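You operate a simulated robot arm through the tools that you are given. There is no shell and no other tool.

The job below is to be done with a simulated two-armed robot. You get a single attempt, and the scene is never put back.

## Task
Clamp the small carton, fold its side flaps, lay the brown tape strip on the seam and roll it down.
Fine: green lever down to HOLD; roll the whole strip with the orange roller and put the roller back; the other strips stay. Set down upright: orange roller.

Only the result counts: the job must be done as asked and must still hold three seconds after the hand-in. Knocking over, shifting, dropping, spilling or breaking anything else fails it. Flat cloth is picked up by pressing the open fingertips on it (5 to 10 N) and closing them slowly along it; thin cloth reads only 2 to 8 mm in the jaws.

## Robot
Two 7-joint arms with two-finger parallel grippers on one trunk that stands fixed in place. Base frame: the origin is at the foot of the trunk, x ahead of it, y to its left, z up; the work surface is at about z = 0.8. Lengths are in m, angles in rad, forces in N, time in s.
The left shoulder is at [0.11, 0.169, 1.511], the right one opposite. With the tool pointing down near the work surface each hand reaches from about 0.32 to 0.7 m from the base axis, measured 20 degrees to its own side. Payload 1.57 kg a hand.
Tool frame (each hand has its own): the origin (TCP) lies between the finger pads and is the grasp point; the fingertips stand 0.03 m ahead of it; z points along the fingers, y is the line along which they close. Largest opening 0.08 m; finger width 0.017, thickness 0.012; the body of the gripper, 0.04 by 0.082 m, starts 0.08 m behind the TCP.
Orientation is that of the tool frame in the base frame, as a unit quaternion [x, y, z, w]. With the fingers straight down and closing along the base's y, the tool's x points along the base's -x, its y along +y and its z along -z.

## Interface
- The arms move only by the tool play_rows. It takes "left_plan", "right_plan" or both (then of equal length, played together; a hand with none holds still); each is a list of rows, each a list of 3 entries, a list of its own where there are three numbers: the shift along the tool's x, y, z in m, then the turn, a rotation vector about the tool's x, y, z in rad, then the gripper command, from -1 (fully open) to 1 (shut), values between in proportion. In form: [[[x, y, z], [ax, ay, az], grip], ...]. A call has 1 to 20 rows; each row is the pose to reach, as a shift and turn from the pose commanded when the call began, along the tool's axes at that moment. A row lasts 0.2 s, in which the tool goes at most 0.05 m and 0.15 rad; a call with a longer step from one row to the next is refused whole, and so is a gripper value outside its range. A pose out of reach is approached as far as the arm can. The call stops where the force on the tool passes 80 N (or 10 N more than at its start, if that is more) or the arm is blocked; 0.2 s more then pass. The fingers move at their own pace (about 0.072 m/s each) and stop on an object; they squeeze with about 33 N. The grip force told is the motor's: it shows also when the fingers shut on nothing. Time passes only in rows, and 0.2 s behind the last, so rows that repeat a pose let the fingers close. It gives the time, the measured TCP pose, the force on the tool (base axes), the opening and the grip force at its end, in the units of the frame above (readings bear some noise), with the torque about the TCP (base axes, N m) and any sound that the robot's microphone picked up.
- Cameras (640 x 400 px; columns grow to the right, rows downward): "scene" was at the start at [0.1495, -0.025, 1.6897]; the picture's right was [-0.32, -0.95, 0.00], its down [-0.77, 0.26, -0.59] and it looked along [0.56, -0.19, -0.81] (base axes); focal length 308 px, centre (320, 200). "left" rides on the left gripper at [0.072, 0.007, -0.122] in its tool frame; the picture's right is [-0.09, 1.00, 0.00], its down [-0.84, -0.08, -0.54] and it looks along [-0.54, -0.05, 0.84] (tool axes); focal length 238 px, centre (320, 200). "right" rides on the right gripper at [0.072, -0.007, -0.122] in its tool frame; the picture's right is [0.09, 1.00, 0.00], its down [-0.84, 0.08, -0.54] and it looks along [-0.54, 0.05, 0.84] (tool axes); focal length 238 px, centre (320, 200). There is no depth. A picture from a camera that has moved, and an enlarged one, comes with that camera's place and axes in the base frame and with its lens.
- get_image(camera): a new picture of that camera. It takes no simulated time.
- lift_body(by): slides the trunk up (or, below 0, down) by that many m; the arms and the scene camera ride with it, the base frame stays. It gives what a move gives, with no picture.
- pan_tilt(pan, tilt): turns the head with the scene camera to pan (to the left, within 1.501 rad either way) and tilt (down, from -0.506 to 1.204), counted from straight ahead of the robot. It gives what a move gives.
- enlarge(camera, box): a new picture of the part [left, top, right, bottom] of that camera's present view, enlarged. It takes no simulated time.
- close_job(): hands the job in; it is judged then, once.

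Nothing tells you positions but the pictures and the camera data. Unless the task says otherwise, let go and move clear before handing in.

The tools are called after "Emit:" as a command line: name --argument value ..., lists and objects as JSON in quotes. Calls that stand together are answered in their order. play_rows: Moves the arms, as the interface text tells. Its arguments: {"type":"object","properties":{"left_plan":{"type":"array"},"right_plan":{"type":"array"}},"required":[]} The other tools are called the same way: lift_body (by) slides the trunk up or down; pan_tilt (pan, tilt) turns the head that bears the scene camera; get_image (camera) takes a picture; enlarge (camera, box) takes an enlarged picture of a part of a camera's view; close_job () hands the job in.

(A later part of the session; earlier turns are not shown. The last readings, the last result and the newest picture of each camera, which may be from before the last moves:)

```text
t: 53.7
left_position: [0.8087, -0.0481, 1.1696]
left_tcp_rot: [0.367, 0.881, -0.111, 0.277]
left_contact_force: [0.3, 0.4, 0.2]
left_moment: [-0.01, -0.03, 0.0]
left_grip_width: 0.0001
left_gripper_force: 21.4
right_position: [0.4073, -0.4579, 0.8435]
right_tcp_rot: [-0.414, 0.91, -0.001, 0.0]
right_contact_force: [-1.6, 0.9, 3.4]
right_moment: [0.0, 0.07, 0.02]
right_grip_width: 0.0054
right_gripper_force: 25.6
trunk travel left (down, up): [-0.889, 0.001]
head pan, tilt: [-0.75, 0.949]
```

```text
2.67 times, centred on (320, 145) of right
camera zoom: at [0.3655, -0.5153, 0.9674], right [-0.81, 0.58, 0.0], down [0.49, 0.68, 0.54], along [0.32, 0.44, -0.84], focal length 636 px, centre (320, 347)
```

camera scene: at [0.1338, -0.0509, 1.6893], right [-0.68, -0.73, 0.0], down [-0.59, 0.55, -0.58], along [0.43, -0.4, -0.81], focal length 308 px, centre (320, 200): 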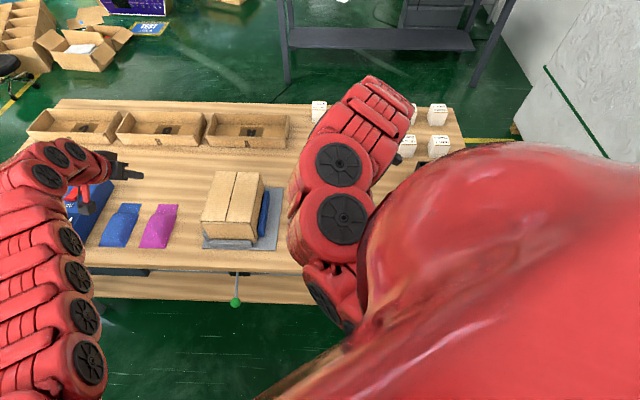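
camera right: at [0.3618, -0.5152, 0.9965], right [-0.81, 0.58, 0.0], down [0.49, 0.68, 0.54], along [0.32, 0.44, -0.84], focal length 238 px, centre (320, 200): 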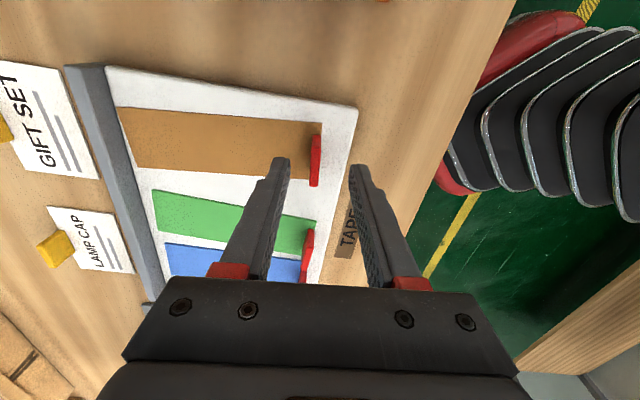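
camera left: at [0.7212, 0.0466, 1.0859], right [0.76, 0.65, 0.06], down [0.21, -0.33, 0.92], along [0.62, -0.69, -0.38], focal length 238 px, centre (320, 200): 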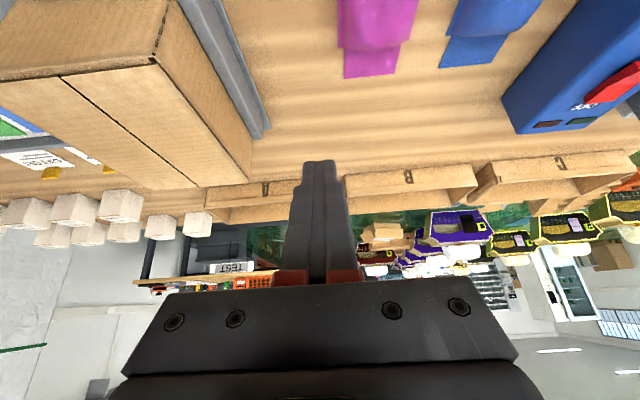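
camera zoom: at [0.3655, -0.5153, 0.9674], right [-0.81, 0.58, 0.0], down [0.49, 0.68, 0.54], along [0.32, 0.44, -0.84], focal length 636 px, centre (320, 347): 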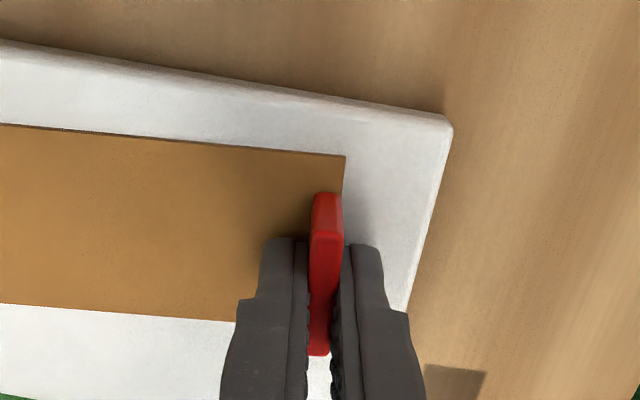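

The tab is held (5.4 mm). I start peeling gently upward and look at how the strip behaves.

Emit:
play_rows --right_plan '[[[0, 0, -0.008], [0, 0, 0], 1], [[0, -0.001, -0.016], [0, 0, 0], 1], [[0, -0.003, -0.025], [0, 0, 0], 1], [[0, -0.005, -0.035], [0, 0, 0], 1]]'

Emit:
get_image --camera "right"

Emit:
get_image --camera "scene"

```text
t: 54.7
left_position: [0.8083, -0.0481, 1.1696]
left_tcp_rot: [0.367, 0.881, -0.112, 0.277]
left_contact_force: [-0.2, -0.6, 0.2]
left_moment: [0.0, 0.01, 0.0]
left_grip_width: 0.0003
left_gripper_force: 21.1
right_position: [0.4112, -0.4617, 0.8801]
right_tcp_rot: [-0.414, 0.91, -0.001, -0.001]
right_contact_force: [-0.7, 0.0, -0.5]
right_moment: [0.01, 0.0, 0.01]
right_grip_width: 0.0053
right_gripper_force: 25.6
trunk travel left (down, up): [-0.889, 0.001]
head pan, tilt: [-0.75, 0.949]
```

```text
taken
camera right: at [0.3692, -0.5181, 1.0026], right [-0.81, 0.58, 0.0], down [0.49, 0.68, 0.54], along [0.32, 0.44, -0.84], focal length 238 px, centre (320, 200)
```

right: 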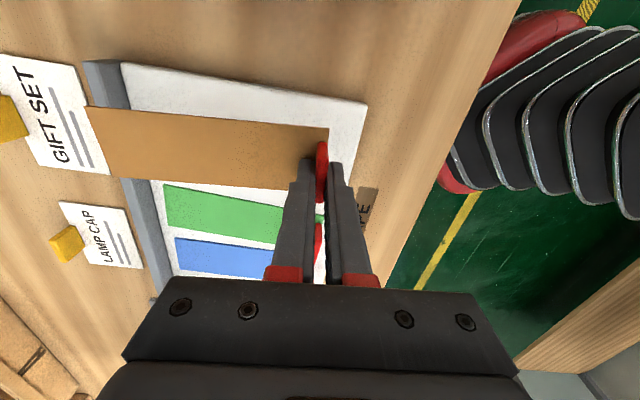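

```text
taken
camera scene: at [0.1333, -0.0512, 1.7533], right [-0.68, -0.73, 0.0], down [-0.59, 0.55, -0.58], along [0.43, -0.4, -0.81], focal length 308 px, centre (320, 200)
```

scene: 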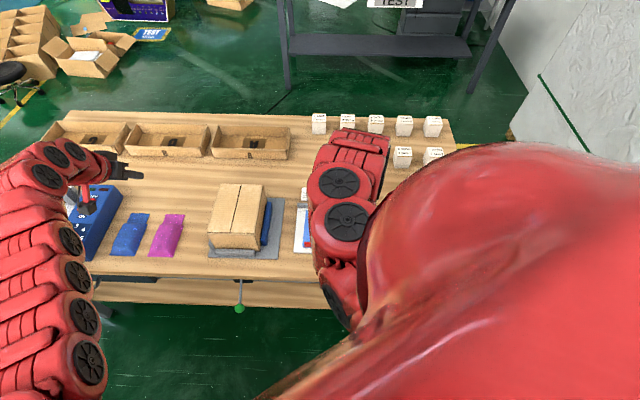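

The strip is stiff and came off cleanly, the other strips stayed. I carry it up and over towards the carton, moving outward as it rises.

Emit:
play_rows --right_plan '[[[-0.027, -0.0134, -0.025], [0, 0, 0], 1], [[-0.0543, -0.0268, -0.05], [0, 0, 0], 1], [[-0.0804, -0.0353, -0.067], [0, 0, 0], 1], [[-0.1066, -0.0438, -0.083], [0, 0, 0], 1], [[-0.1327, -0.0523, -0.1], [0, 0, 0], 1], [[-0.1628, -0.051, -0.117], [0, 0, 0], 1], [[-0.193, -0.0498, -0.133], [0, 0, 0], 1], [[-0.2231, -0.0485, -0.15], [0, 0, 0], 1]]'

Emit:
get_image --camera "right"

Emit:
get_image --camera "scene"

```text
t: 56.5
left_position: [0.8089, -0.0476, 1.1696]
left_tcp_rot: [0.366, 0.881, -0.111, 0.278]
left_contact_force: [-0.4, 0.0, 0.1]
left_moment: [-0.04, 0.02, 0.0]
left_grip_width: 0.0003
left_gripper_force: 21.1
right_position: [0.5926, -0.323, 1.0293]
right_tcp_rot: [-0.414, 0.91, -0.002, 0.0]
right_contact_force: [-0.1, 0.5, 0.4]
right_moment: [-0.02, -0.01, -0.03]
right_grip_width: 0.0054
right_gripper_force: 25.5
trunk travel left (down, up): [-0.889, 0.001]
head pan, tilt: [-0.75, 0.949]
```

```text
taken
camera right: at [0.5519, -0.3807, 1.1521], right [-0.81, 0.58, 0.0], down [0.49, 0.68, 0.54], along [0.32, 0.44, -0.84], focal length 238 px, centre (320, 200)
```

right: 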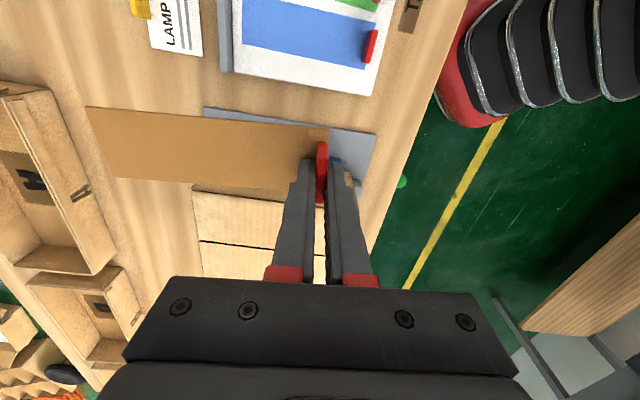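

```text
taken
camera scene: at [0.1339, -0.0504, 1.7533], right [-0.68, -0.73, 0.0], down [-0.59, 0.55, -0.58], along [0.43, -0.4, -0.81], focal length 308 px, centre (320, 200)
```

scene: 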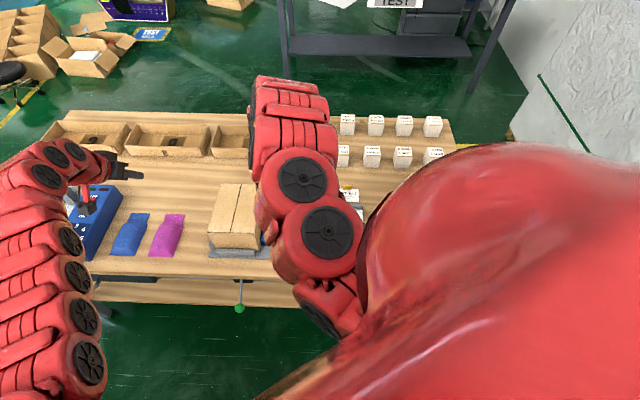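

The strip is well held and the green and blue strips stayed put. I move it over the carton and turn it 4° to line up with the seam.

Emit:
play_rows --right_plan '[[[-0.0325, 0.005, 0], [0, 0, 0.014], 1], [[-0.065, 0.01, 0], [0, 0, 0.028], 1], [[-0.0975, 0.0145, 0], [0, 0, 0.042], 1], [[-0.13, 0.0194, 0], [0, 0, 0.056], 1], [[-0.1624, 0.0242, 0], [0, 0, 0.07], 1], [[-0.1624, 0.0242, 0], [0, 0, 0.07], 1]]'

Emit:
get_image --camera "right"

Emit:
get_image --camera "scene"

```text
t: 57.9
left_position: [0.8086, -0.0482, 1.1699]
left_tcp_rot: [0.367, 0.881, -0.111, 0.277]
left_contact_force: [0.3, -0.9, -0.7]
left_moment: [0.03, 0.0, -0.02]
left_grip_width: 0.0002
left_gripper_force: 21.1
right_position: [0.683, -0.1832, 1.0278]
right_tcp_rot: [-0.381, 0.925, -0.001, 0.0]
right_contact_force: [-0.1, -0.2, -1.6]
right_moment: [0.03, 0.01, -0.01]
right_grip_width: 0.0052
right_gripper_force: 25.1
trunk travel left (down, up): [-0.889, 0.001]
head pan, tilt: [-0.75, 0.949]
```

```text
taken
camera right: at [0.6374, -0.2381, 1.1501], right [-0.77, 0.64, 0.0], down [0.54, 0.65, 0.54], along [0.35, 0.42, -0.84], focal length 238 px, centre (320, 200)
```

right: 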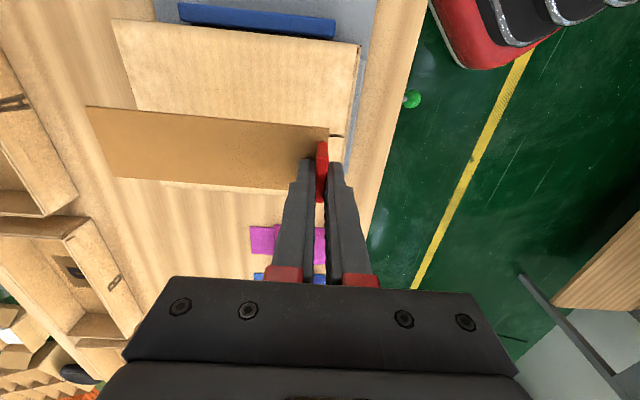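

```text
taken
camera scene: at [0.133, -0.0521, 1.7533], right [-0.68, -0.73, 0.0], down [-0.59, 0.55, -0.58], along [0.43, -0.4, -0.81], focal length 308 px, centre (320, 200)
```

scene: 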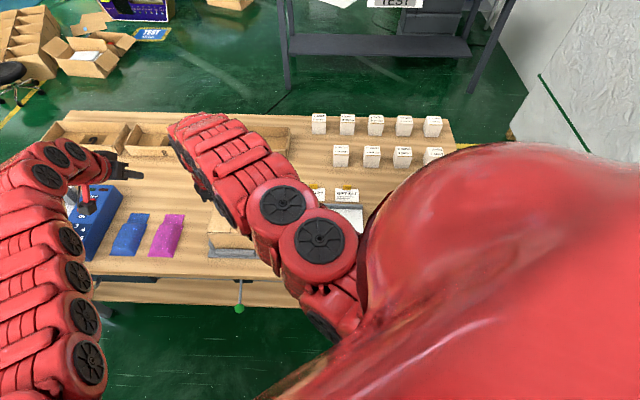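

The strip is aligned over the seam (strip centre L ≈ 0.350, F 0.610–0.759, carton F 0.588–0.779). I lower it most of the way with the trunk, then re-check.

Emit:
lift_body --by -0.055

Emit:
get_image --camera "right"

Emit:
enlarge --camera "right" --box '[80, 20, 380, 230]'

```text
t: 58.9
left_position: [0.8086, -0.0473, 1.1159]
left_tcp_rot: [0.366, 0.881, -0.111, 0.278]
left_contact_force: [0.8, 0.3, -0.5]
left_moment: [0.01, -0.01, 0.01]
left_grip_width: 0.0
left_gripper_force: 21.6
right_position: [0.6848, -0.1824, 0.9729]
right_tcp_rot: [-0.383, 0.924, -0.002, 0.0]
right_contact_force: [0.0, 0.6, -0.3]
right_moment: [0.0, 0.03, 0.0]
right_grip_width: 0.0055
right_gripper_force: 25.8
trunk travel left (down, up): [-0.834, 0.056]
head pan, tilt: [-0.75, 0.949]
```

```text
taken
camera right: at [0.6378, -0.2378, 1.0955], right [-0.77, 0.64, 0.0], down [0.54, 0.65, 0.54], along [0.35, 0.41, -0.84], focal length 238 px, centre (320, 200)
```

right: 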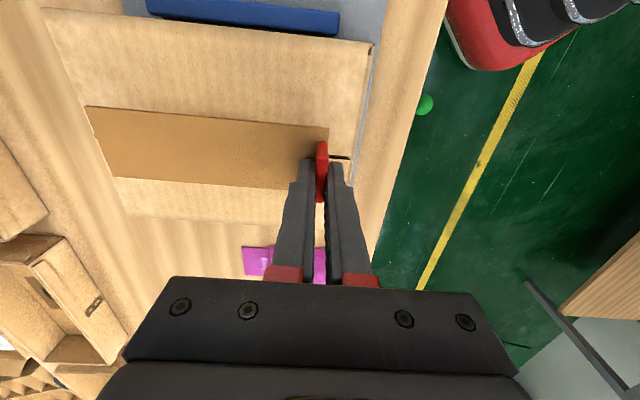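

```text
1.90 times, centred on (230, 125) of right
camera zoom: at [0.6378, -0.2378, 1.0955], right [-0.77, 0.64, 0.0], down [0.54, 0.65, 0.54], along [0.35, 0.41, -0.84], focal length 454 px, centre (491, 343)
```

zoom: 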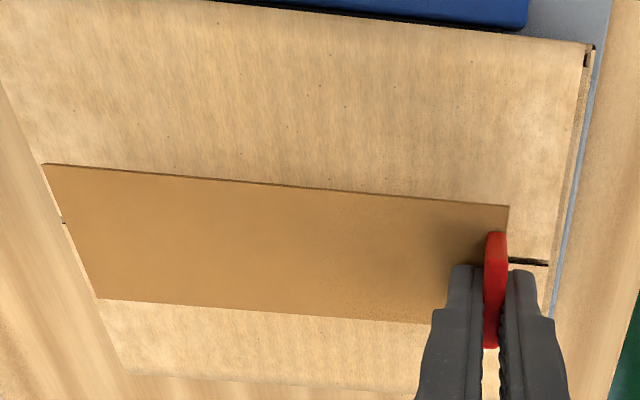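

The seam is at L ≈ 0.3527 and the strip's centre at 0.350, so I shift 2.5 mm and lower onto the carton in small steps.

Emit:
play_rows --right_plan '[[[-0.0025, 0, 0], [0, 0, 0], 1], [[-0.0025, 0, 0.004], [0, 0, 0], 1], [[-0.0025, 0, 0.008], [0, 0, 0], 1], [[-0.0025, 0, 0.012], [0, 0, 0], 1]]'

Emit:
enlarge --camera "right" --box '[80, 20, 380, 230]'

```text
t: 59.9
left_position: [0.8089, -0.0481, 1.1151]
left_tcp_rot: [0.367, 0.881, -0.112, 0.277]
left_contact_force: [0.3, -0.3, -0.4]
left_moment: [0.0, -0.01, -0.01]
left_grip_width: 0.0
left_gripper_force: 21.6
right_position: [0.6869, -0.1807, 0.9611]
right_tcp_rot: [-0.383, 0.924, -0.002, 0.0]
right_contact_force: [0.1, -0.1, -0.1]
right_moment: [0.0, -0.02, 0.01]
right_grip_width: 0.0054
right_gripper_force: 25.4
trunk travel left (down, up): [-0.834, 0.056]
head pan, tilt: [-0.75, 0.949]
```

```text
1.90 times, centred on (230, 125) of right
camera zoom: at [0.64, -0.2361, 1.0836], right [-0.77, 0.64, 0.0], down [0.54, 0.65, 0.54], along [0.35, 0.41, -0.84], focal length 454 px, centre (491, 343)
```

zoom: 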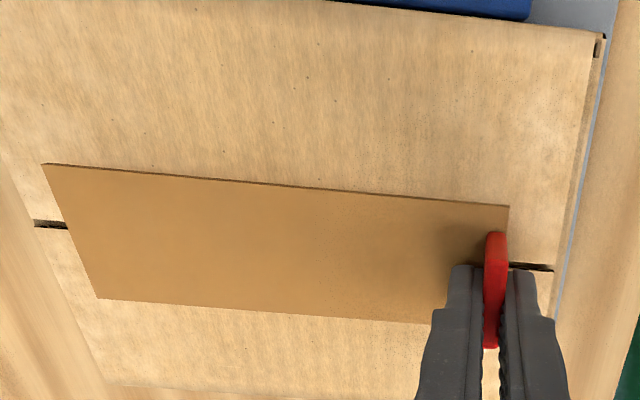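

The strip is centred on the seam at both ends. I lower the last few millimetres until contact.

Emit:
play_rows --right_plan '[[[0, 0, 0.002], [0, 0, 0], 1], [[0, 0, 0.004], [0, 0, 0], 1], [[0, 0, 0.006], [0, 0, 0], 1]]'

```text
t: 60.7
left_position: [0.808, -0.0493, 1.1148]
left_tcp_rot: [0.367, 0.881, -0.111, 0.277]
left_contact_force: [0.6, -0.3, 0.2]
left_moment: [0.0, 0.03, 0.01]
left_grip_width: 0.0
left_gripper_force: 21.4
right_position: [0.6855, -0.1812, 0.9552]
right_tcp_rot: [-0.381, 0.924, -0.002, 0.0]
right_contact_force: [0.2, -0.6, 3.3]
right_moment: [-0.03, -0.01, -0.02]
right_grip_width: 0.0056
right_gripper_force: 25.3
trunk travel left (down, up): [-0.834, 0.056]
head pan, tilt: [-0.75, 0.949]
```

First contact (3 N). I press it on lightly.

Emit:
play_rows --right_plan '[[[0, 0, 0.001], [0, 0, 0], 1], [[0, 0, 0.002], [0, 0, 0], 1], [[0, 0, 0.003], [0, 0, 0], 1]]'

Emit:
enlarge --camera "right" --box '[80, 20, 380, 230]'

```text
t: 61.5
left_position: [0.8065, -0.0472, 1.1168]
left_tcp_rot: [0.367, 0.881, -0.111, 0.279]
left_contact_force: [0.1, 0.2, 0.6]
left_moment: [-0.02, -0.02, -0.01]
left_grip_width: 0.0
left_gripper_force: 21.2
right_position: [0.6846, -0.1802, 0.9545]
right_tcp_rot: [-0.382, 0.924, -0.003, 0.003]
right_contact_force: [2.9, -0.3, 29.7]
right_moment: [-0.07, 0.03, -0.02]
right_grip_width: 0.0052
right_gripper_force: 25.2
trunk travel left (down, up): [-0.834, 0.056]
head pan, tilt: [-0.75, 0.949]
```

```text
1.90 times, centred on (230, 125) of right
camera zoom: at [0.6382, -0.236, 1.0769], right [-0.77, 0.64, -0.01], down [0.53, 0.65, 0.54], along [0.35, 0.41, -0.84], focal length 454 px, centre (491, 343)
```

zoom: 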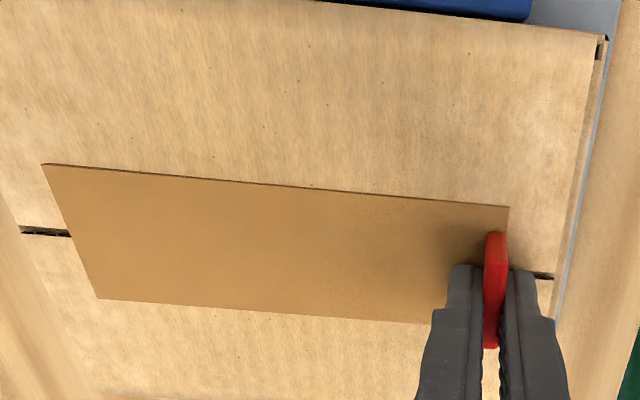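

The strip lies flat, centred on the seam to about 1 mm. I relax the pressure, open the fingers and rise straight up.

Emit:
play_rows --right_plan '[[[0, 0, -0.001], [0, 0, 0], 1], [[0, 0, -0.001], [0, 0, 0], 0.6], [[0, 0, -0.001], [0, 0, 0], 0.2], [[0, 0, -0.001], [0, 0, 0], 0], [[0, 0, -0.001], [0, 0, 0], 0]]'

Emit:
play_rows --right_plan '[[[0, 0, -0.01], [0, 0, 0], 0], [[0, 0, -0.03], [0, 0, 0], 0], [[0, 0, -0.06], [0, 0, 0], 0], [[0, 0, -0.09], [0, 0, 0], 0]]'

Emit:
get_image --camera "right"

Emit:
get_image --camera "scene"

```text
t: 62.7
left_position: [0.8068, -0.0466, 1.1168]
left_tcp_rot: [0.367, 0.881, -0.111, 0.279]
left_contact_force: [-0.2, 0.6, -0.1]
left_moment: [0.02, -0.02, 0.01]
left_grip_width: 0.0
left_gripper_force: 21.4
right_position: [0.6841, -0.1812, 0.9535]
right_tcp_rot: [-0.383, 0.924, -0.002, 0.001]
right_contact_force: [-5.8, 6.7, 14.4]
right_moment: [0.0, -0.01, -0.01]
right_grip_width: 0.0319
right_gripper_force: 0.0
trunk travel left (down, up): [-0.834, 0.056]
head pan, tilt: [-0.75, 0.949]
```

```text
t: 63.7
left_position: [0.8089, -0.0478, 1.1143]
left_tcp_rot: [0.366, 0.881, -0.111, 0.277]
left_contact_force: [0.5, 0.6, 0.1]
left_moment: [0.03, 0.03, -0.01]
left_grip_width: 0.0002
left_gripper_force: 21.2
right_position: [0.6844, -0.1841, 1.0418]
right_tcp_rot: [-0.382, 0.924, -0.001, 0.0]
right_contact_force: [0.2, -0.6, 0.7]
right_moment: [0.03, 0.01, 0.0]
right_grip_width: 0.04
right_gripper_force: 0.2
trunk travel left (down, up): [-0.834, 0.056]
head pan, tilt: [-0.75, 0.949]
```

```text
taken
camera right: at [0.6386, -0.2388, 1.1649], right [-0.77, 0.64, 0.0], down [0.54, 0.65, 0.54], along [0.35, 0.41, -0.84], focal length 238 px, centre (320, 200)
```

right: 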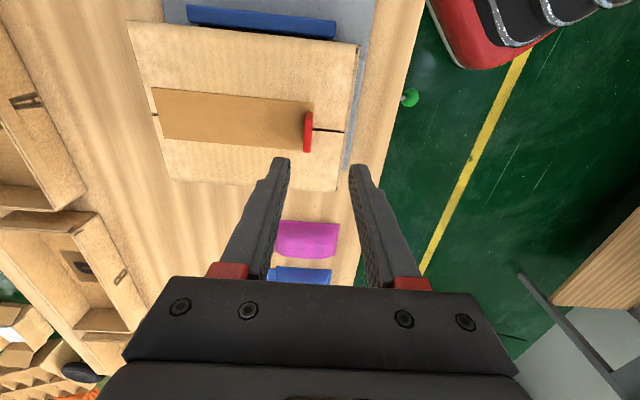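

```text
taken
camera scene: at [0.1332, -0.0515, 1.6983], right [-0.68, -0.73, 0.0], down [-0.59, 0.55, -0.58], along [0.43, -0.4, -0.81], focal length 308 px, centre (320, 200)
```

scene: 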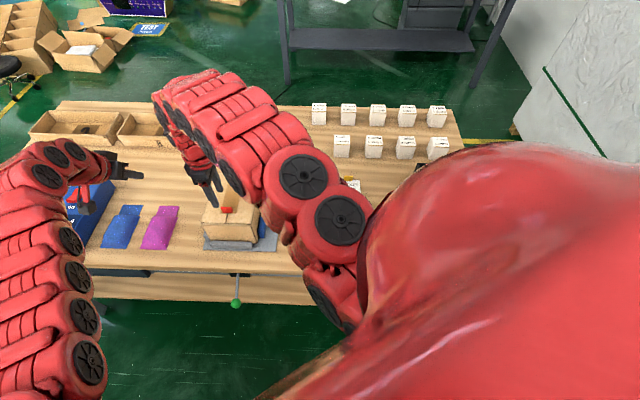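

The strip stays on the seam. I check its alignment in close-up.

Emit:
enlarge --camera "right" --box '[120, 0, 380, 200]'

```text
2.00 times, centred on (250, 100) of right
camera zoom: at [0.6386, -0.2388, 1.1649], right [-0.77, 0.64, 0.0], down [0.54, 0.65, 0.54], along [0.35, 0.41, -0.84], focal length 477 px, centre (460, 400)
```

zoom: 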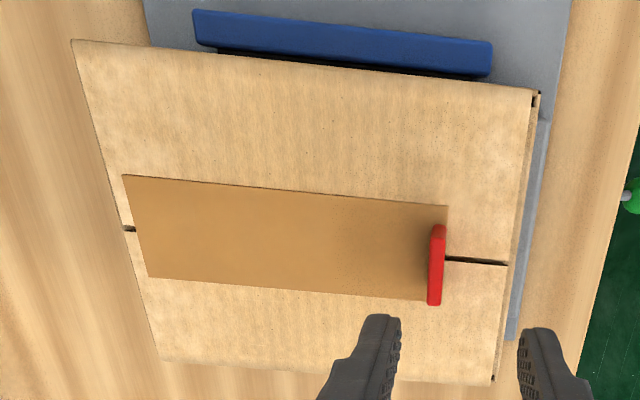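

The fingertips dragged the strip about 13 mm towards +F when opening (it is now at F 0.623–0.773). I'll regrip the tab with the tips higher, and re-centre it.

Emit:
play_rows --right_plan '[[[0.0035, -0.0113, 0.02], [0, 0, 0], 0], [[0.0035, -0.0113, 0.04], [0, 0, 0], 0], [[0.0035, -0.0113, 0.06], [0, 0, 0], 0], [[0.0035, -0.0113, 0.072], [0, 0, 0], 0], [[0.0035, -0.0113, 0.08], [0, 0, 0], 0]]'

Emit:
enlarge --camera "right" --box '[200, 60, 420, 220]'

```text
t: 64.9
left_position: [0.8085, -0.0482, 1.1139]
left_tcp_rot: [0.367, 0.881, -0.112, 0.278]
left_contact_force: [1.0, 0.3, 0.2]
left_moment: [-0.01, -0.03, 0.0]
left_grip_width: 0.0001
left_gripper_force: 21.2
right_position: [0.6915, -0.1907, 0.9616]
right_tcp_rot: [-0.383, 0.924, -0.003, -0.001]
right_contact_force: [0.8, -0.1, 0.5]
right_moment: [0.0, -0.01, -0.01]
right_grip_width: 0.04
right_gripper_force: 0.0
trunk travel left (down, up): [-0.834, 0.056]
head pan, tilt: [-0.75, 0.949]
```

```text
2.50 times, centred on (310, 140) of right
camera zoom: at [0.6452, -0.2456, 1.0847], right [-0.77, 0.64, 0.0], down [0.54, 0.65, 0.54], along [0.35, 0.41, -0.84], focal length 596 px, centre (345, 350)
```

zoom: 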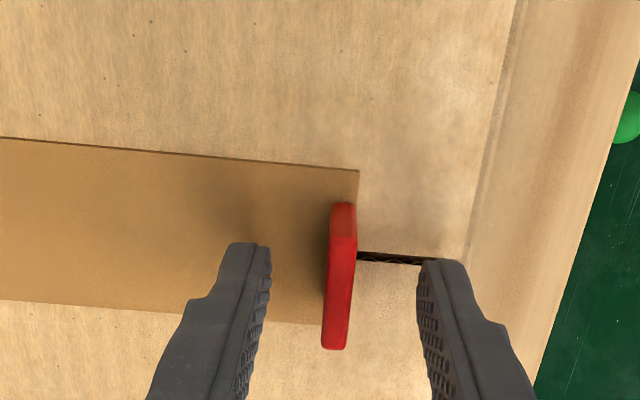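

The tab sits centred between the fingers, tips ~6 mm above the strip. I close.

Emit:
play_rows --right_plan '[[[0, 0, 0], [0, 0, 0], 0.5], [[0, 0, 0], [0, 0, 0], 1], [[0, 0, 0], [0, 0, 0], 1], [[0, 0, 0], [0, 0, 0], 1]]'

Emit:
enlarge --camera "right" --box '[80, 20, 400, 230]'

```text
t: 65.9
left_position: [0.8101, -0.048, 1.1148]
left_tcp_rot: [0.366, 0.881, -0.112, 0.278]
left_contact_force: [-0.1, 0.7, 0.0]
left_moment: [-0.01, 0.04, -0.01]
left_grip_width: 0.0
left_gripper_force: 21.1
right_position: [0.6912, -0.1897, 0.9612]
right_tcp_rot: [-0.382, 0.924, -0.001, -0.001]
right_contact_force: [-0.3, -0.2, -0.4]
right_moment: [0.01, -0.01, 0.02]
right_grip_width: 0.0053
right_gripper_force: 25.7
trunk travel left (down, up): [-0.834, 0.056]
head pan, tilt: [-0.75, 0.949]
```

```text
1.90 times, centred on (240, 125) of right
camera zoom: at [0.6453, -0.2458, 1.0847], right [-0.77, 0.64, 0.0], down [0.54, 0.65, 0.54], along [0.35, 0.41, -0.84], focal length 454 px, centre (472, 343)
```

zoom: 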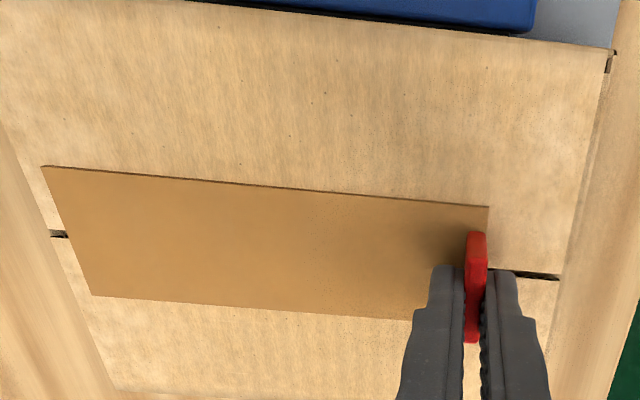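

It is centred across the seam within 0.5 mm; only a 10 mm shift towards the front is needed. I lift 4 mm, shift, lower, and release with the tips clear of the strip.

Emit:
play_rows --right_plan '[[[0, 0, -0.004], [0, 0, 0], 1], [[0, 0.005, -0.005], [0, 0, 0], 1], [[0, 0.01, -0.005], [0, 0, 0], 1], [[0, 0.01, -0.002], [0, 0, 0], 1], [[0, 0.01, 0.0], [0, 0, 0], 1], [[0, 0.01, 0.001], [0, 0, 0], 1]]'

Emit:
enlarge --camera "right" --box '[80, 20, 400, 230]'

```text
t: 67.3
left_position: [0.8082, -0.0497, 1.1147]
left_tcp_rot: [0.367, 0.881, -0.112, 0.277]
left_contact_force: [0.9, -0.3, 0.2]
left_moment: [0.02, -0.02, -0.03]
left_grip_width: 0.0
left_gripper_force: 20.8
right_position: [0.6839, -0.1856, 0.9616]
right_tcp_rot: [-0.382, 0.924, -0.002, 0.0]
right_contact_force: [-0.5, 0.0, 1.3]
right_moment: [-0.02, -0.01, 0.01]
right_grip_width: 0.0055
right_gripper_force: 25.6
trunk travel left (down, up): [-0.834, 0.056]
head pan, tilt: [-0.75, 0.949]
```

```text
1.90 times, centred on (240, 125) of right
camera zoom: at [0.6381, -0.2397, 1.0845], right [-0.77, 0.64, 0.0], down [0.54, 0.65, 0.54], along [0.35, 0.41, -0.84], focal length 454 px, centre (472, 343)
```

zoom: 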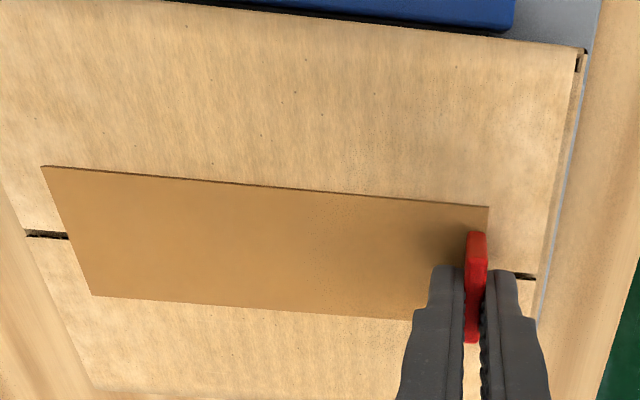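

The strip is centred now. I press slightly, then open and rise.

Emit:
play_rows --right_plan '[[[0, 0, 0.001], [0, 0, 0], 1], [[0, 0, 0.001], [0, 0, 0], 0.7], [[0, 0, 0.001], [0, 0, 0], 0.4], [[0, 0, 0.001], [0, 0, 0], 0.2], [[0, 0, 0.0], [0, 0, 0], 0.2], [[0, 0, -0.015], [0, 0, 0], 0.2], [[0, 0, -0.04], [0, 0, 0], 0.2], [[0, 0, -0.07], [0, 0, 0], 0.2], [[0, 0, -0.09], [0, 0, 0], 0.2]]'

Emit:
enlarge --camera "right" --box '[120, 0, 400, 200]'

```text
t: 69.3
left_position: [0.8085, -0.0478, 1.1156]
left_tcp_rot: [0.366, 0.881, -0.111, 0.277]
left_contact_force: [-0.2, -0.4, 0.7]
left_moment: [0.0, 0.0, 0.03]
left_grip_width: 0.0001
left_gripper_force: 21.0
right_position: [0.683, -0.184, 1.0473]
right_tcp_rot: [-0.382, 0.924, -0.001, 0.0]
right_contact_force: [-0.3, 0.0, 0.3]
right_moment: [-0.01, 0.04, -0.03]
right_grip_width: 0.032
right_gripper_force: 0.0
trunk travel left (down, up): [-0.834, 0.056]
head pan, tilt: [-0.75, 0.949]
```

```text
2.00 times, centred on (260, 100) of right
camera zoom: at [0.6373, -0.2384, 1.1711], right [-0.77, 0.64, 0.0], down [0.54, 0.65, 0.54], along [0.35, 0.41, -0.84], focal length 477 px, centre (440, 400)
```

zoom: 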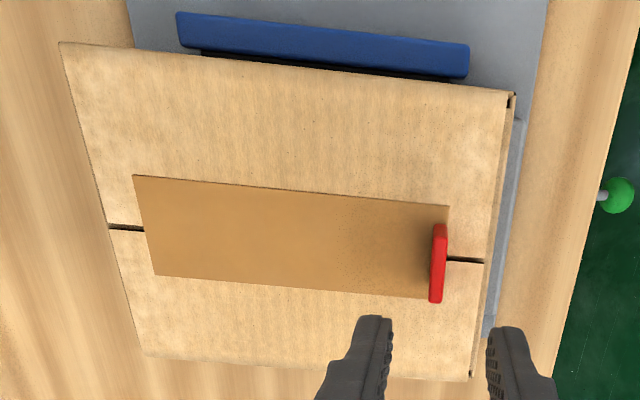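

The strip is now centred both ways. Next the roller: I raise the trunk and carry the empty right hand around the outside to above the roller, turning the fingers to close across its handle.

Emit:
lift_body --by 0.055

Emit:
play_rows --right_plan '[[[0.034, -0.022, 0], [0, 0, 0.13], -0.5], [[0.068, -0.045, 0], [0, 0, 0.26], -1], [[0.103, -0.067, 0], [0, 0, 0.39], -1], [[0.14, -0.077, 0.005], [0, 0, 0.52], -1], [[0.178, -0.087, 0.01], [0, 0, 0.65], -1], [[0.215, -0.097, 0.015], [0, 0, 0.78], -1], [[0.253, -0.107, 0.02], [0, 0, 0.91], -1], [[0.293, -0.107, 0.028], [0, 0, 1.04], -1], [[0.333, -0.107, 0.036], [0, 0, 1.17], -1], [[0.373, -0.107, 0.044], [0, 0, 1.3], -1], [[0.413, -0.107, 0.052], [0, 0, 1.43], -1], [[0.453, -0.107, 0.06], [0, 0, 1.57], -1], [[0.453, -0.107, 0.06], [0, 0, 1.57], -1]]'

Emit:
get_image --camera "right"

Emit:
get_image --camera "scene"

```text
t: 70.2
left_position: [0.8086, -0.0482, 1.1692]
left_tcp_rot: [0.366, 0.881, -0.111, 0.278]
left_contact_force: [-0.6, -0.4, 0.0]
left_moment: [0.02, -0.03, 0.01]
left_grip_width: 0.0
left_gripper_force: 21.5
right_position: [0.684, -0.1841, 1.1022]
right_tcp_rot: [-0.382, 0.924, -0.002, 0.0]
right_contact_force: [0.6, -0.1, 0.0]
right_moment: [0.0, 0.0, -0.01]
right_grip_width: 0.0322
right_gripper_force: 0.1
trunk travel left (down, up): [-0.889, 0.001]
head pan, tilt: [-0.75, 0.949]
```

```text
t: 73.0
left_position: [0.809, -0.048, 1.1681]
left_tcp_rot: [0.366, 0.881, -0.111, 0.277]
left_contact_force: [-0.3, -0.4, 0.3]
left_moment: [-0.02, 0.0, -0.02]
left_grip_width: 0.0
left_gripper_force: 21.4
right_position: [0.4368, -0.5815, 1.042]
right_tcp_rot: [0.383, 0.924, -0.001, 0.002]
right_contact_force: [0.0, 0.3, -0.2]
right_moment: [-0.01, 0.01, 0.04]
right_grip_width: 0.0799
right_gripper_force: 0.0
trunk travel left (down, up): [-0.889, 0.001]
head pan, tilt: [-0.75, 0.949]
```

```text
taken
camera right: at [0.3816, -0.5345, 1.1648], right [0.64, 0.77, 0.0], down [0.65, -0.54, 0.54], along [0.42, -0.35, -0.84], focal length 238 px, centre (320, 200)
```

right: 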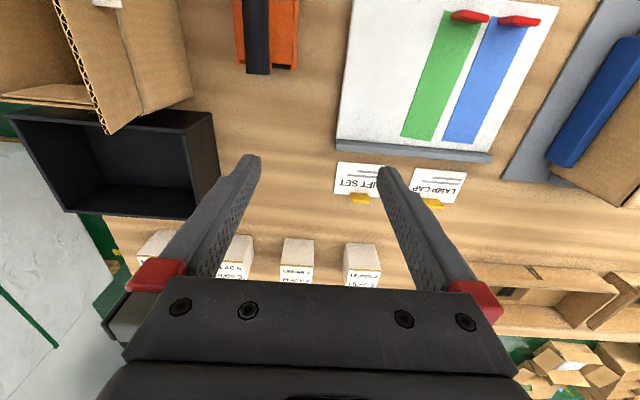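

```text
taken
camera scene: at [0.1335, -0.0511, 1.7533], right [-0.68, -0.73, 0.0], down [-0.59, 0.55, -0.58], along [0.43, -0.4, -0.81], focal length 308 px, centre (320, 200)
```

scene: 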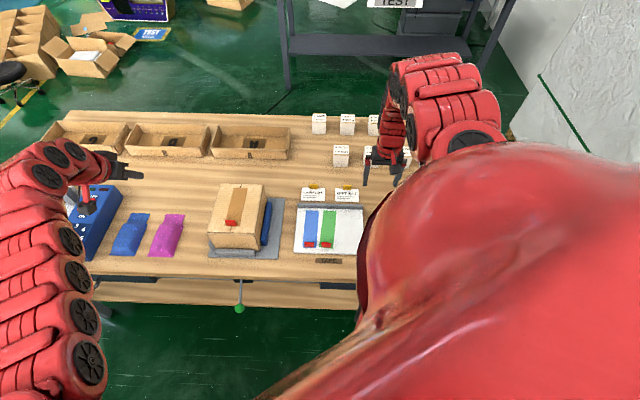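

The hand is behind the roller now. I zoom in on it for shape and place.

Emit:
enlarge --camera "right" --box '[180, 0, 340, 100]'

Emit:
pan_tilt --pan -1.05 --tilt 0.9

Emit:
get_image --camera "scene"

```text
4.00 times, centred on (260, 50) of right
camera zoom: at [0.3816, -0.5345, 1.1648], right [0.64, 0.77, 0.0], down [0.65, -0.54, 0.54], along [0.42, -0.35, -0.84], focal length 953 px, centre (560, 800)
```

zoom: 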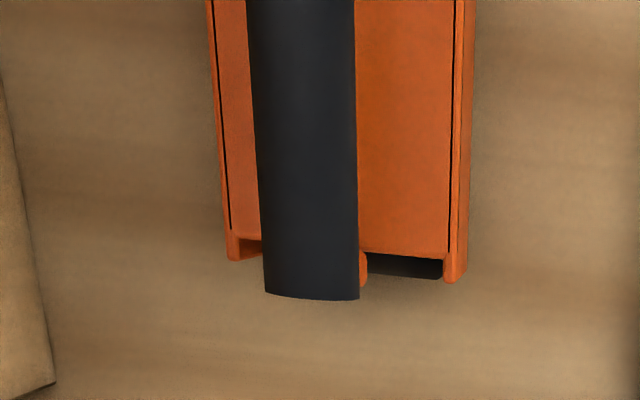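

```text
t: 73.8
left_position: [0.8086, -0.0484, 1.169]
left_tcp_rot: [0.366, 0.881, -0.111, 0.277]
left_contact_force: [-0.3, 0.1, 0.3]
left_moment: [0.0, -0.02, 0.01]
left_grip_width: 0.0
left_gripper_force: 21.3
right_position: [0.4377, -0.5809, 1.0427]
right_tcp_rot: [0.382, 0.924, -0.001, 0.001]
right_contact_force: [-1.2, 0.3, 0.2]
right_moment: [0.02, -0.02, -0.01]
right_grip_width: 0.0801
right_gripper_force: 0.0
trunk travel left (down, up): [-0.889, 0.001]
head pan, tilt: [-1.051, 0.901]
```

```text
taken
camera scene: at [0.118, -0.0672, 1.7569], right [-0.87, -0.5, 0.0], down [-0.39, 0.68, -0.62], along [0.31, -0.54, -0.78], focal length 308 px, centre (320, 200)
```

scene: 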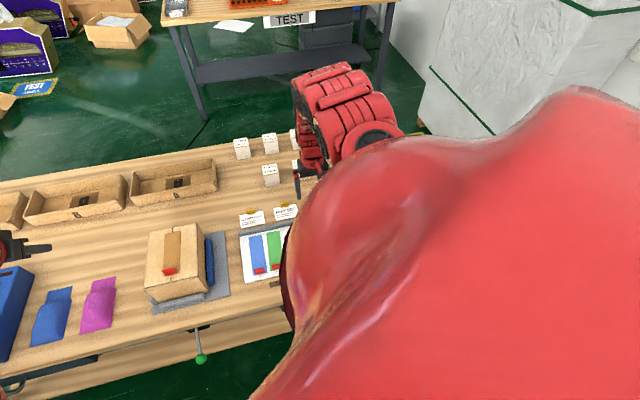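

I check the neighbouring cardboard box next to the roller for clearance before going in.

Emit:
enlarge --camera "right" --box '[0, 0, 320, 200]'

```text
2.00 times, centred on (160, 100) of right
camera zoom: at [0.3818, -0.5346, 1.1648], right [0.64, 0.77, 0.0], down [0.65, -0.54, 0.54], along [0.42, -0.35, -0.84], focal length 477 px, centre (640, 400)
```

zoom: 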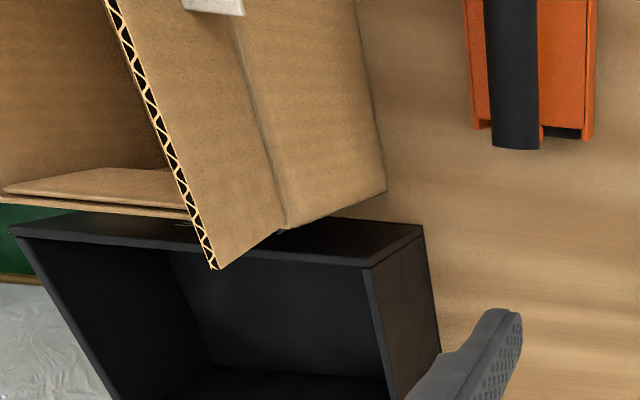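

There is about 5 cm clearance to the neighbouring box's flap. I descend first, then move in over the roller's handle with open fingers.

Emit:
play_rows --right_plan '[[[0, -0.01, 0.03], [0, 0, 0], -1], [[0, -0.03, 0.06], [0, 0, 0], -1], [[0.01, -0.05, 0.075], [0, 0, 0], -1], [[0.03, -0.068, 0.077], [0, 0, 0], -1], [[0.05, -0.068, 0.077], [0, 0, 0], -1], [[0.07, -0.068, 0.077], [0, 0, 0], -1], [[0.088, -0.068, 0.077], [0, 0, 0], -1], [[0.088, -0.068, 0.077], [0, 0, 0], -1]]'

Emit:
get_image --camera "right"

```text
t: 75.6
left_position: [0.8103, -0.0466, 1.1679]
left_tcp_rot: [0.366, 0.882, -0.112, 0.276]
left_contact_force: [0.2, -0.2, 0.5]
left_moment: [-0.01, 0.0, -0.02]
left_grip_width: 0.0001
left_gripper_force: 20.5
right_position: [0.3284, -0.5653, 0.9673]
right_tcp_rot: [0.382, 0.924, -0.001, 0.0]
right_contact_force: [0.4, -0.5, 0.0]
right_moment: [0.01, 0.01, -0.01]
right_grip_width: 0.08
right_gripper_force: 0.2
trunk travel left (down, up): [-0.889, 0.001]
head pan, tilt: [-1.051, 0.901]
```

```text
taken
camera right: at [0.2735, -0.5185, 1.0895], right [0.64, 0.77, 0.0], down [0.65, -0.53, 0.54], along [0.42, -0.35, -0.84], focal length 238 px, centre (320, 200)
```

right: 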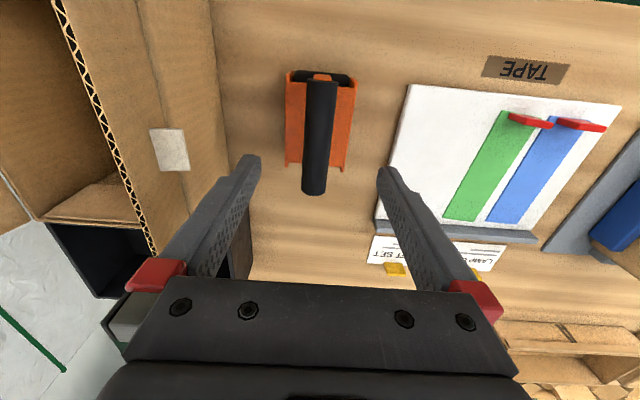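

The whole roller is in view below the hand. I zoom in for its exact centre.

Emit:
enlarge --camera "right" --box '[250, 50, 390, 210]'

```text
2.50 times, centred on (320, 130) of right
camera zoom: at [0.2735, -0.5185, 1.0895], right [0.64, 0.77, 0.0], down [0.65, -0.53, 0.54], along [0.42, -0.35, -0.84], focal length 596 px, centre (320, 375)
```

zoom: 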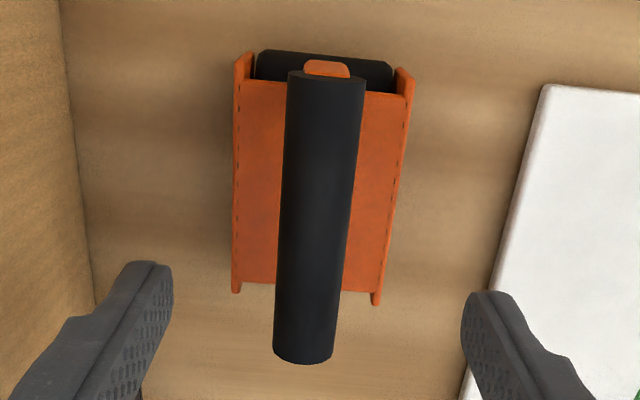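

The handle is about 22.5 mm thick, centred at F 0.627, L −0.169, z ≈ 0.888. I descend with open fingers astride the handle.

Emit:
play_rows --right_plan '[[[0.005, -0.0015, 0.02], [0, 0, 0], -0.6], [[0.005, -0.0015, 0.04], [0, 0, 0], -0.4], [[0.005, -0.0015, 0.055], [0, 0, 0], -0.4], [[0.005, -0.0015, 0.066], [0, 0, 0], -0.4], [[0.005, -0.0015, 0.073], [0, 0, 0], -0.4]]'

Emit:
get_image --camera "right"

```text
t: 76.8
left_position: [0.8091, -0.0499, 1.1697]
left_tcp_rot: [0.366, 0.881, -0.112, 0.277]
left_contact_force: [-0.2, -0.3, 0.2]
left_moment: [-0.01, -0.01, 0.02]
left_grip_width: 0.0003
left_gripper_force: 21.8
right_position: [0.3241, -0.5661, 0.8931]
right_tcp_rot: [0.383, 0.924, -0.001, 0.001]
right_contact_force: [0.0, -0.2, -0.1]
right_moment: [0.0, -0.01, -0.01]
right_grip_width: 0.056
right_gripper_force: 0.2
trunk travel left (down, up): [-0.889, 0.001]
head pan, tilt: [-1.051, 0.901]
```

```text
taken
camera right: at [0.2687, -0.5187, 1.0163], right [0.64, 0.77, 0.0], down [0.65, -0.54, 0.54], along [0.42, -0.35, -0.84], focal length 238 px, centre (320, 200)
```

right: 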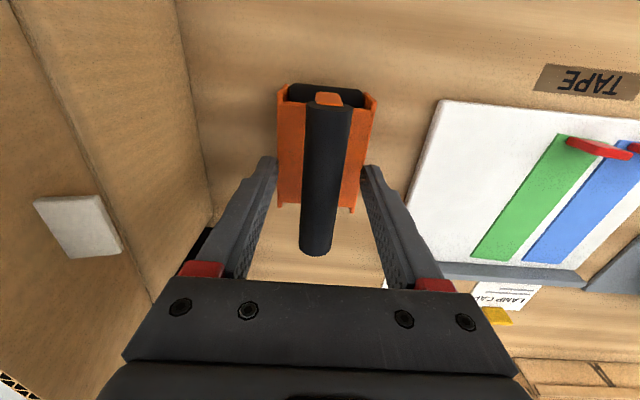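

The fingers stand astride the handle. I look closer to check the height.

Emit:
enlarge --camera "right" --box '[220, 60, 420, 280]'

```text
1.82 times, centred on (320, 170) of right
camera zoom: at [0.2687, -0.5187, 1.0163], right [0.64, 0.77, 0.0], down [0.65, -0.54, 0.54], along [0.42, -0.35, -0.84], focal length 433 px, centre (320, 254)
```

zoom: 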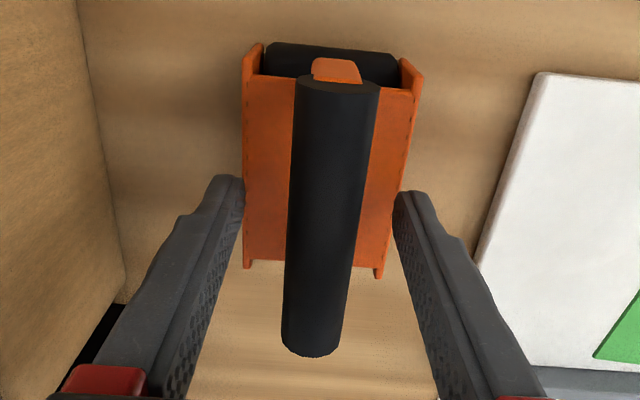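

The handle's top is at z ≈ 0.90, so the pads are well placed. I close on the handle.

Emit:
play_rows --right_plan '[[[0, 0, 0], [0, 0, 0], 0], [[0, 0, 0], [0, 0, 0], 0.4], [[0, 0, 0], [0, 0, 0], 1], [[0, 0, 0], [0, 0, 0], 1], [[0, 0, 0], [0, 0, 0], 1]]'

Emit:
play_rows --right_plan '[[[0, 0, -0.005], [0, 0, 0], 1], [[0, 0, -0.015], [0, 0, 0], 1], [[0, 0, -0.03], [0, 0, 0], 1]]'

Emit:
get_image --camera "right"

```text
t: 78.0
left_position: [0.808, -0.0473, 1.1701]
left_tcp_rot: [0.366, 0.881, -0.111, 0.278]
left_contact_force: [1.5, 0.2, 0.2]
left_moment: [-0.04, 0.01, 0.01]
left_grip_width: 0.0
left_gripper_force: 21.6
right_position: [0.324, -0.5646, 0.894]
right_tcp_rot: [0.383, 0.924, -0.001, 0.001]
right_contact_force: [1.9, 0.9, 0.5]
right_moment: [0.06, -0.03, -0.01]
right_grip_width: 0.0232
right_gripper_force: 33.4
trunk travel left (down, up): [-0.889, 0.001]
head pan, tilt: [-1.051, 0.901]
```

```text
t: 78.8
left_position: [0.8087, -0.0484, 1.1689]
left_tcp_rot: [0.367, 0.881, -0.112, 0.278]
left_contact_force: [-0.4, 0.8, 0.2]
left_moment: [0.02, 0.01, 0.0]
left_grip_width: 0.0003
left_gripper_force: 21.1
right_position: [0.324, -0.5639, 0.924]
right_tcp_rot: [0.383, 0.924, -0.001, 0.001]
right_contact_force: [0.0, 0.1, -3.0]
right_moment: [-0.02, 0.01, -0.01]
right_grip_width: 0.0234
right_gripper_force: 33.6
trunk travel left (down, up): [-0.889, 0.001]
head pan, tilt: [-1.051, 0.901]
```

```text
taken
camera right: at [0.2681, -0.5177, 1.0459], right [0.64, 0.77, 0.0], down [0.65, -0.54, 0.54], along [0.42, -0.35, -0.84], focal length 238 px, centre (320, 200)
```

right: 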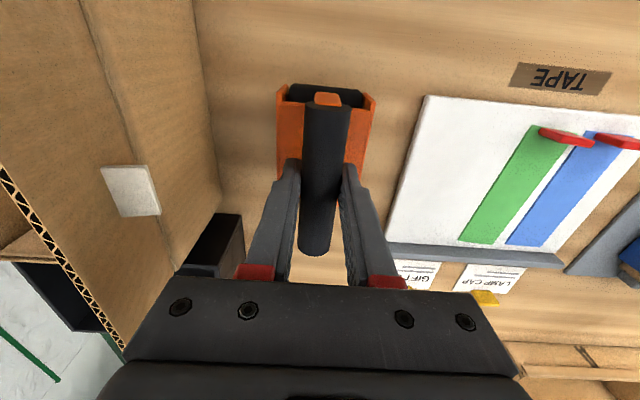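

The roller is lifted cleanly (about 3 N; its place: TCP F 0.628, L −0.170, z 0.894). I carry it, kept upright, around the outside towards the carton.

Emit:
play_rows --right_plan '[[[-0.016, 0.015, -0.016], [0, 0, 0], 1], [[-0.032, 0.03, -0.031], [0, 0, 0], 1], [[-0.057, 0.05, -0.053], [0, 0, 0], 1], [[-0.082, 0.07, -0.076], [0, 0, 0], 1], [[-0.085, 0.103, -0.093], [0, 0, 0], 1], [[-0.089, 0.137, -0.11], [0, 0, 0], 1], [[-0.092, 0.17, -0.126], [0, 0, 0], 1], [[-0.092, 0.2, -0.136], [0, 0, 0], 1], [[-0.092, 0.23, -0.146], [0, 0, 0], 1], [[-0.092, 0.26, -0.156], [0, 0, 0], 1], [[-0.092, 0.29, -0.166], [0, 0, 0], 1], [[-0.085, 0.323, -0.17], [0, 0, 0], 1], [[-0.077, 0.355, -0.172], [0, 0, 0], 1], [[-0.07, 0.388, -0.174], [0, 0, 0], 1], [[-0.062, 0.42, -0.176], [0, 0, 0], 1]]'

Emit:
pan_tilt --pan -0.75 --tilt 0.9

Emit:
get_image --camera "scene"

Emit:
get_image --camera "left"

Emit:
get_image --camera "right"

```text
t: 82.0
left_position: [0.8097, -0.0475, 1.1689]
left_tcp_rot: [0.366, 0.881, -0.112, 0.278]
left_contact_force: [0.3, -0.9, -0.5]
left_moment: [-0.01, -0.01, -0.02]
left_grip_width: 0.0
left_gripper_force: 21.8
right_position: [0.6663, -0.3084, 1.0981]
right_tcp_rot: [0.383, 0.924, -0.002, 0.001]
right_contact_force: [0.9, -0.6, -2.7]
right_moment: [0.02, 0.02, -0.01]
right_grip_width: 0.0233
right_gripper_force: 33.1
trunk travel left (down, up): [-0.889, 0.001]
head pan, tilt: [-1.051, 0.901]
```

```text
t: 82.8
left_position: [0.8076, -0.0484, 1.1697]
left_tcp_rot: [0.366, 0.881, -0.112, 0.277]
left_contact_force: [-1.2, 0.3, -0.4]
left_moment: [-0.03, -0.02, 0.01]
left_grip_width: 0.0001
left_gripper_force: 21.8
right_position: [0.6659, -0.3101, 1.098]
right_tcp_rot: [0.383, 0.924, -0.002, 0.001]
right_contact_force: [-0.6, -0.7, -3.6]
right_moment: [-0.01, 0.02, 0.01]
right_grip_width: 0.0233
right_gripper_force: 33.3
trunk travel left (down, up): [-0.889, 0.001]
head pan, tilt: [-0.75, 0.901]
```

```text
taken
camera scene: at [0.1358, -0.0538, 1.7569], right [-0.68, -0.73, 0.0], down [-0.57, 0.54, -0.62], along [0.45, -0.42, -0.78], focal length 308 px, centre (320, 200)
```

scene: 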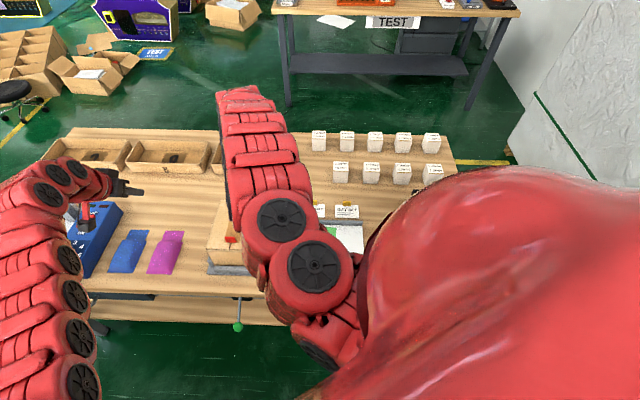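

```text
taken
camera left: at [0.7219, 0.0473, 1.2295], right [0.76, 0.65, 0.06], down [0.21, -0.33, 0.92], along [0.62, -0.69, -0.38], focal length 238 px, centre (320, 200)
```

left: 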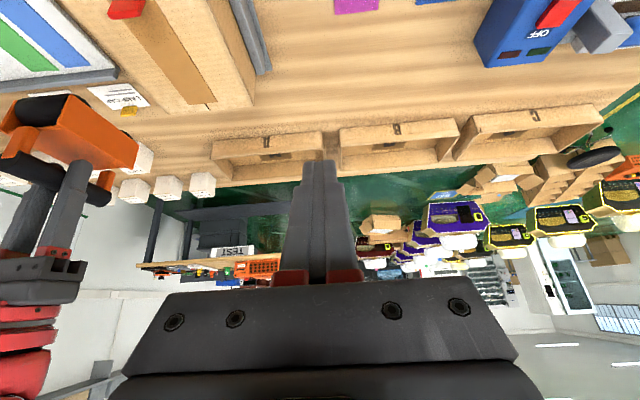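

```text
taken
camera right: at [0.6101, -0.2635, 1.2213], right [0.64, 0.77, 0.0], down [0.65, -0.54, 0.54], along [0.42, -0.35, -0.84], focal length 238 px, centre (320, 200)
```

right: 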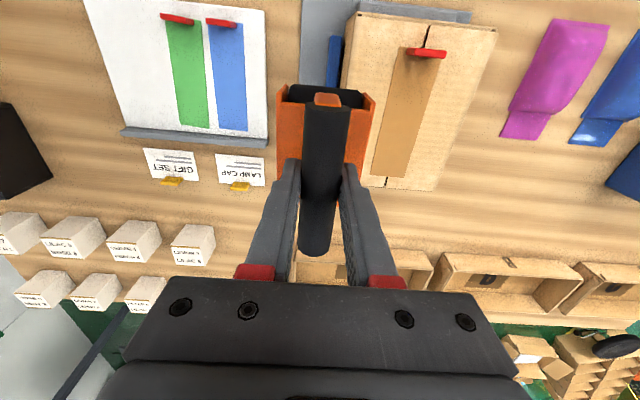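

The left camera sees the held roller from the side. I zoom in to understand how its drum is mounted.

Emit:
enlarge --camera "left" --box '[0, 80, 180, 280]'

Emit:
enlarge --camera "right" --box '[240, 0, 520, 200]'

```text
2.00 times, centred on (90, 180) of left
camera zoom: at [0.7219, 0.0473, 1.2295], right [0.76, 0.65, 0.06], down [0.21, -0.33, 0.92], along [0.62, -0.69, -0.38], focal length 477 px, centre (780, 240)
```

zoom: 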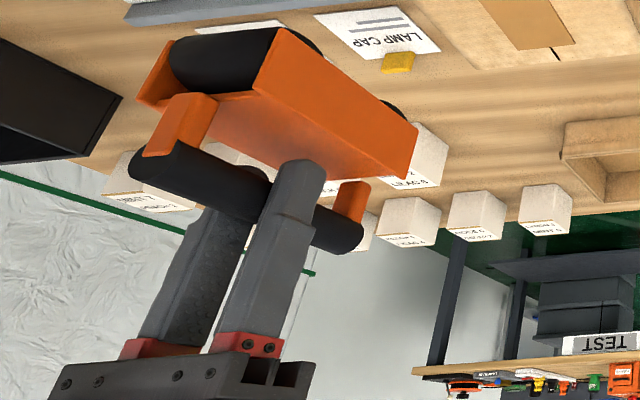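

```text
2.00 times, centred on (380, 100) of right
camera zoom: at [0.6101, -0.2635, 1.2213], right [0.64, 0.77, 0.0], down [0.65, -0.54, 0.54], along [0.42, -0.35, -0.84], focal length 477 px, centre (200, 400)
```

zoom: 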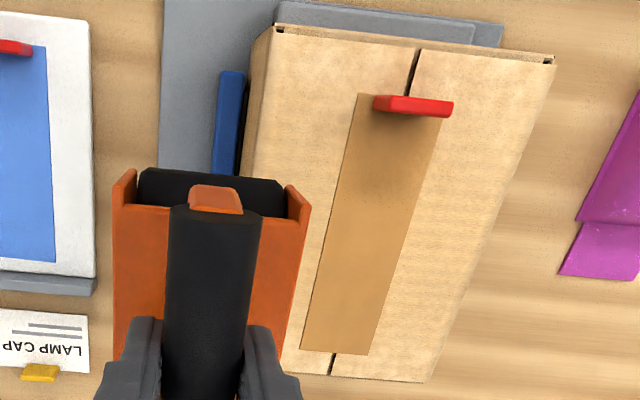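

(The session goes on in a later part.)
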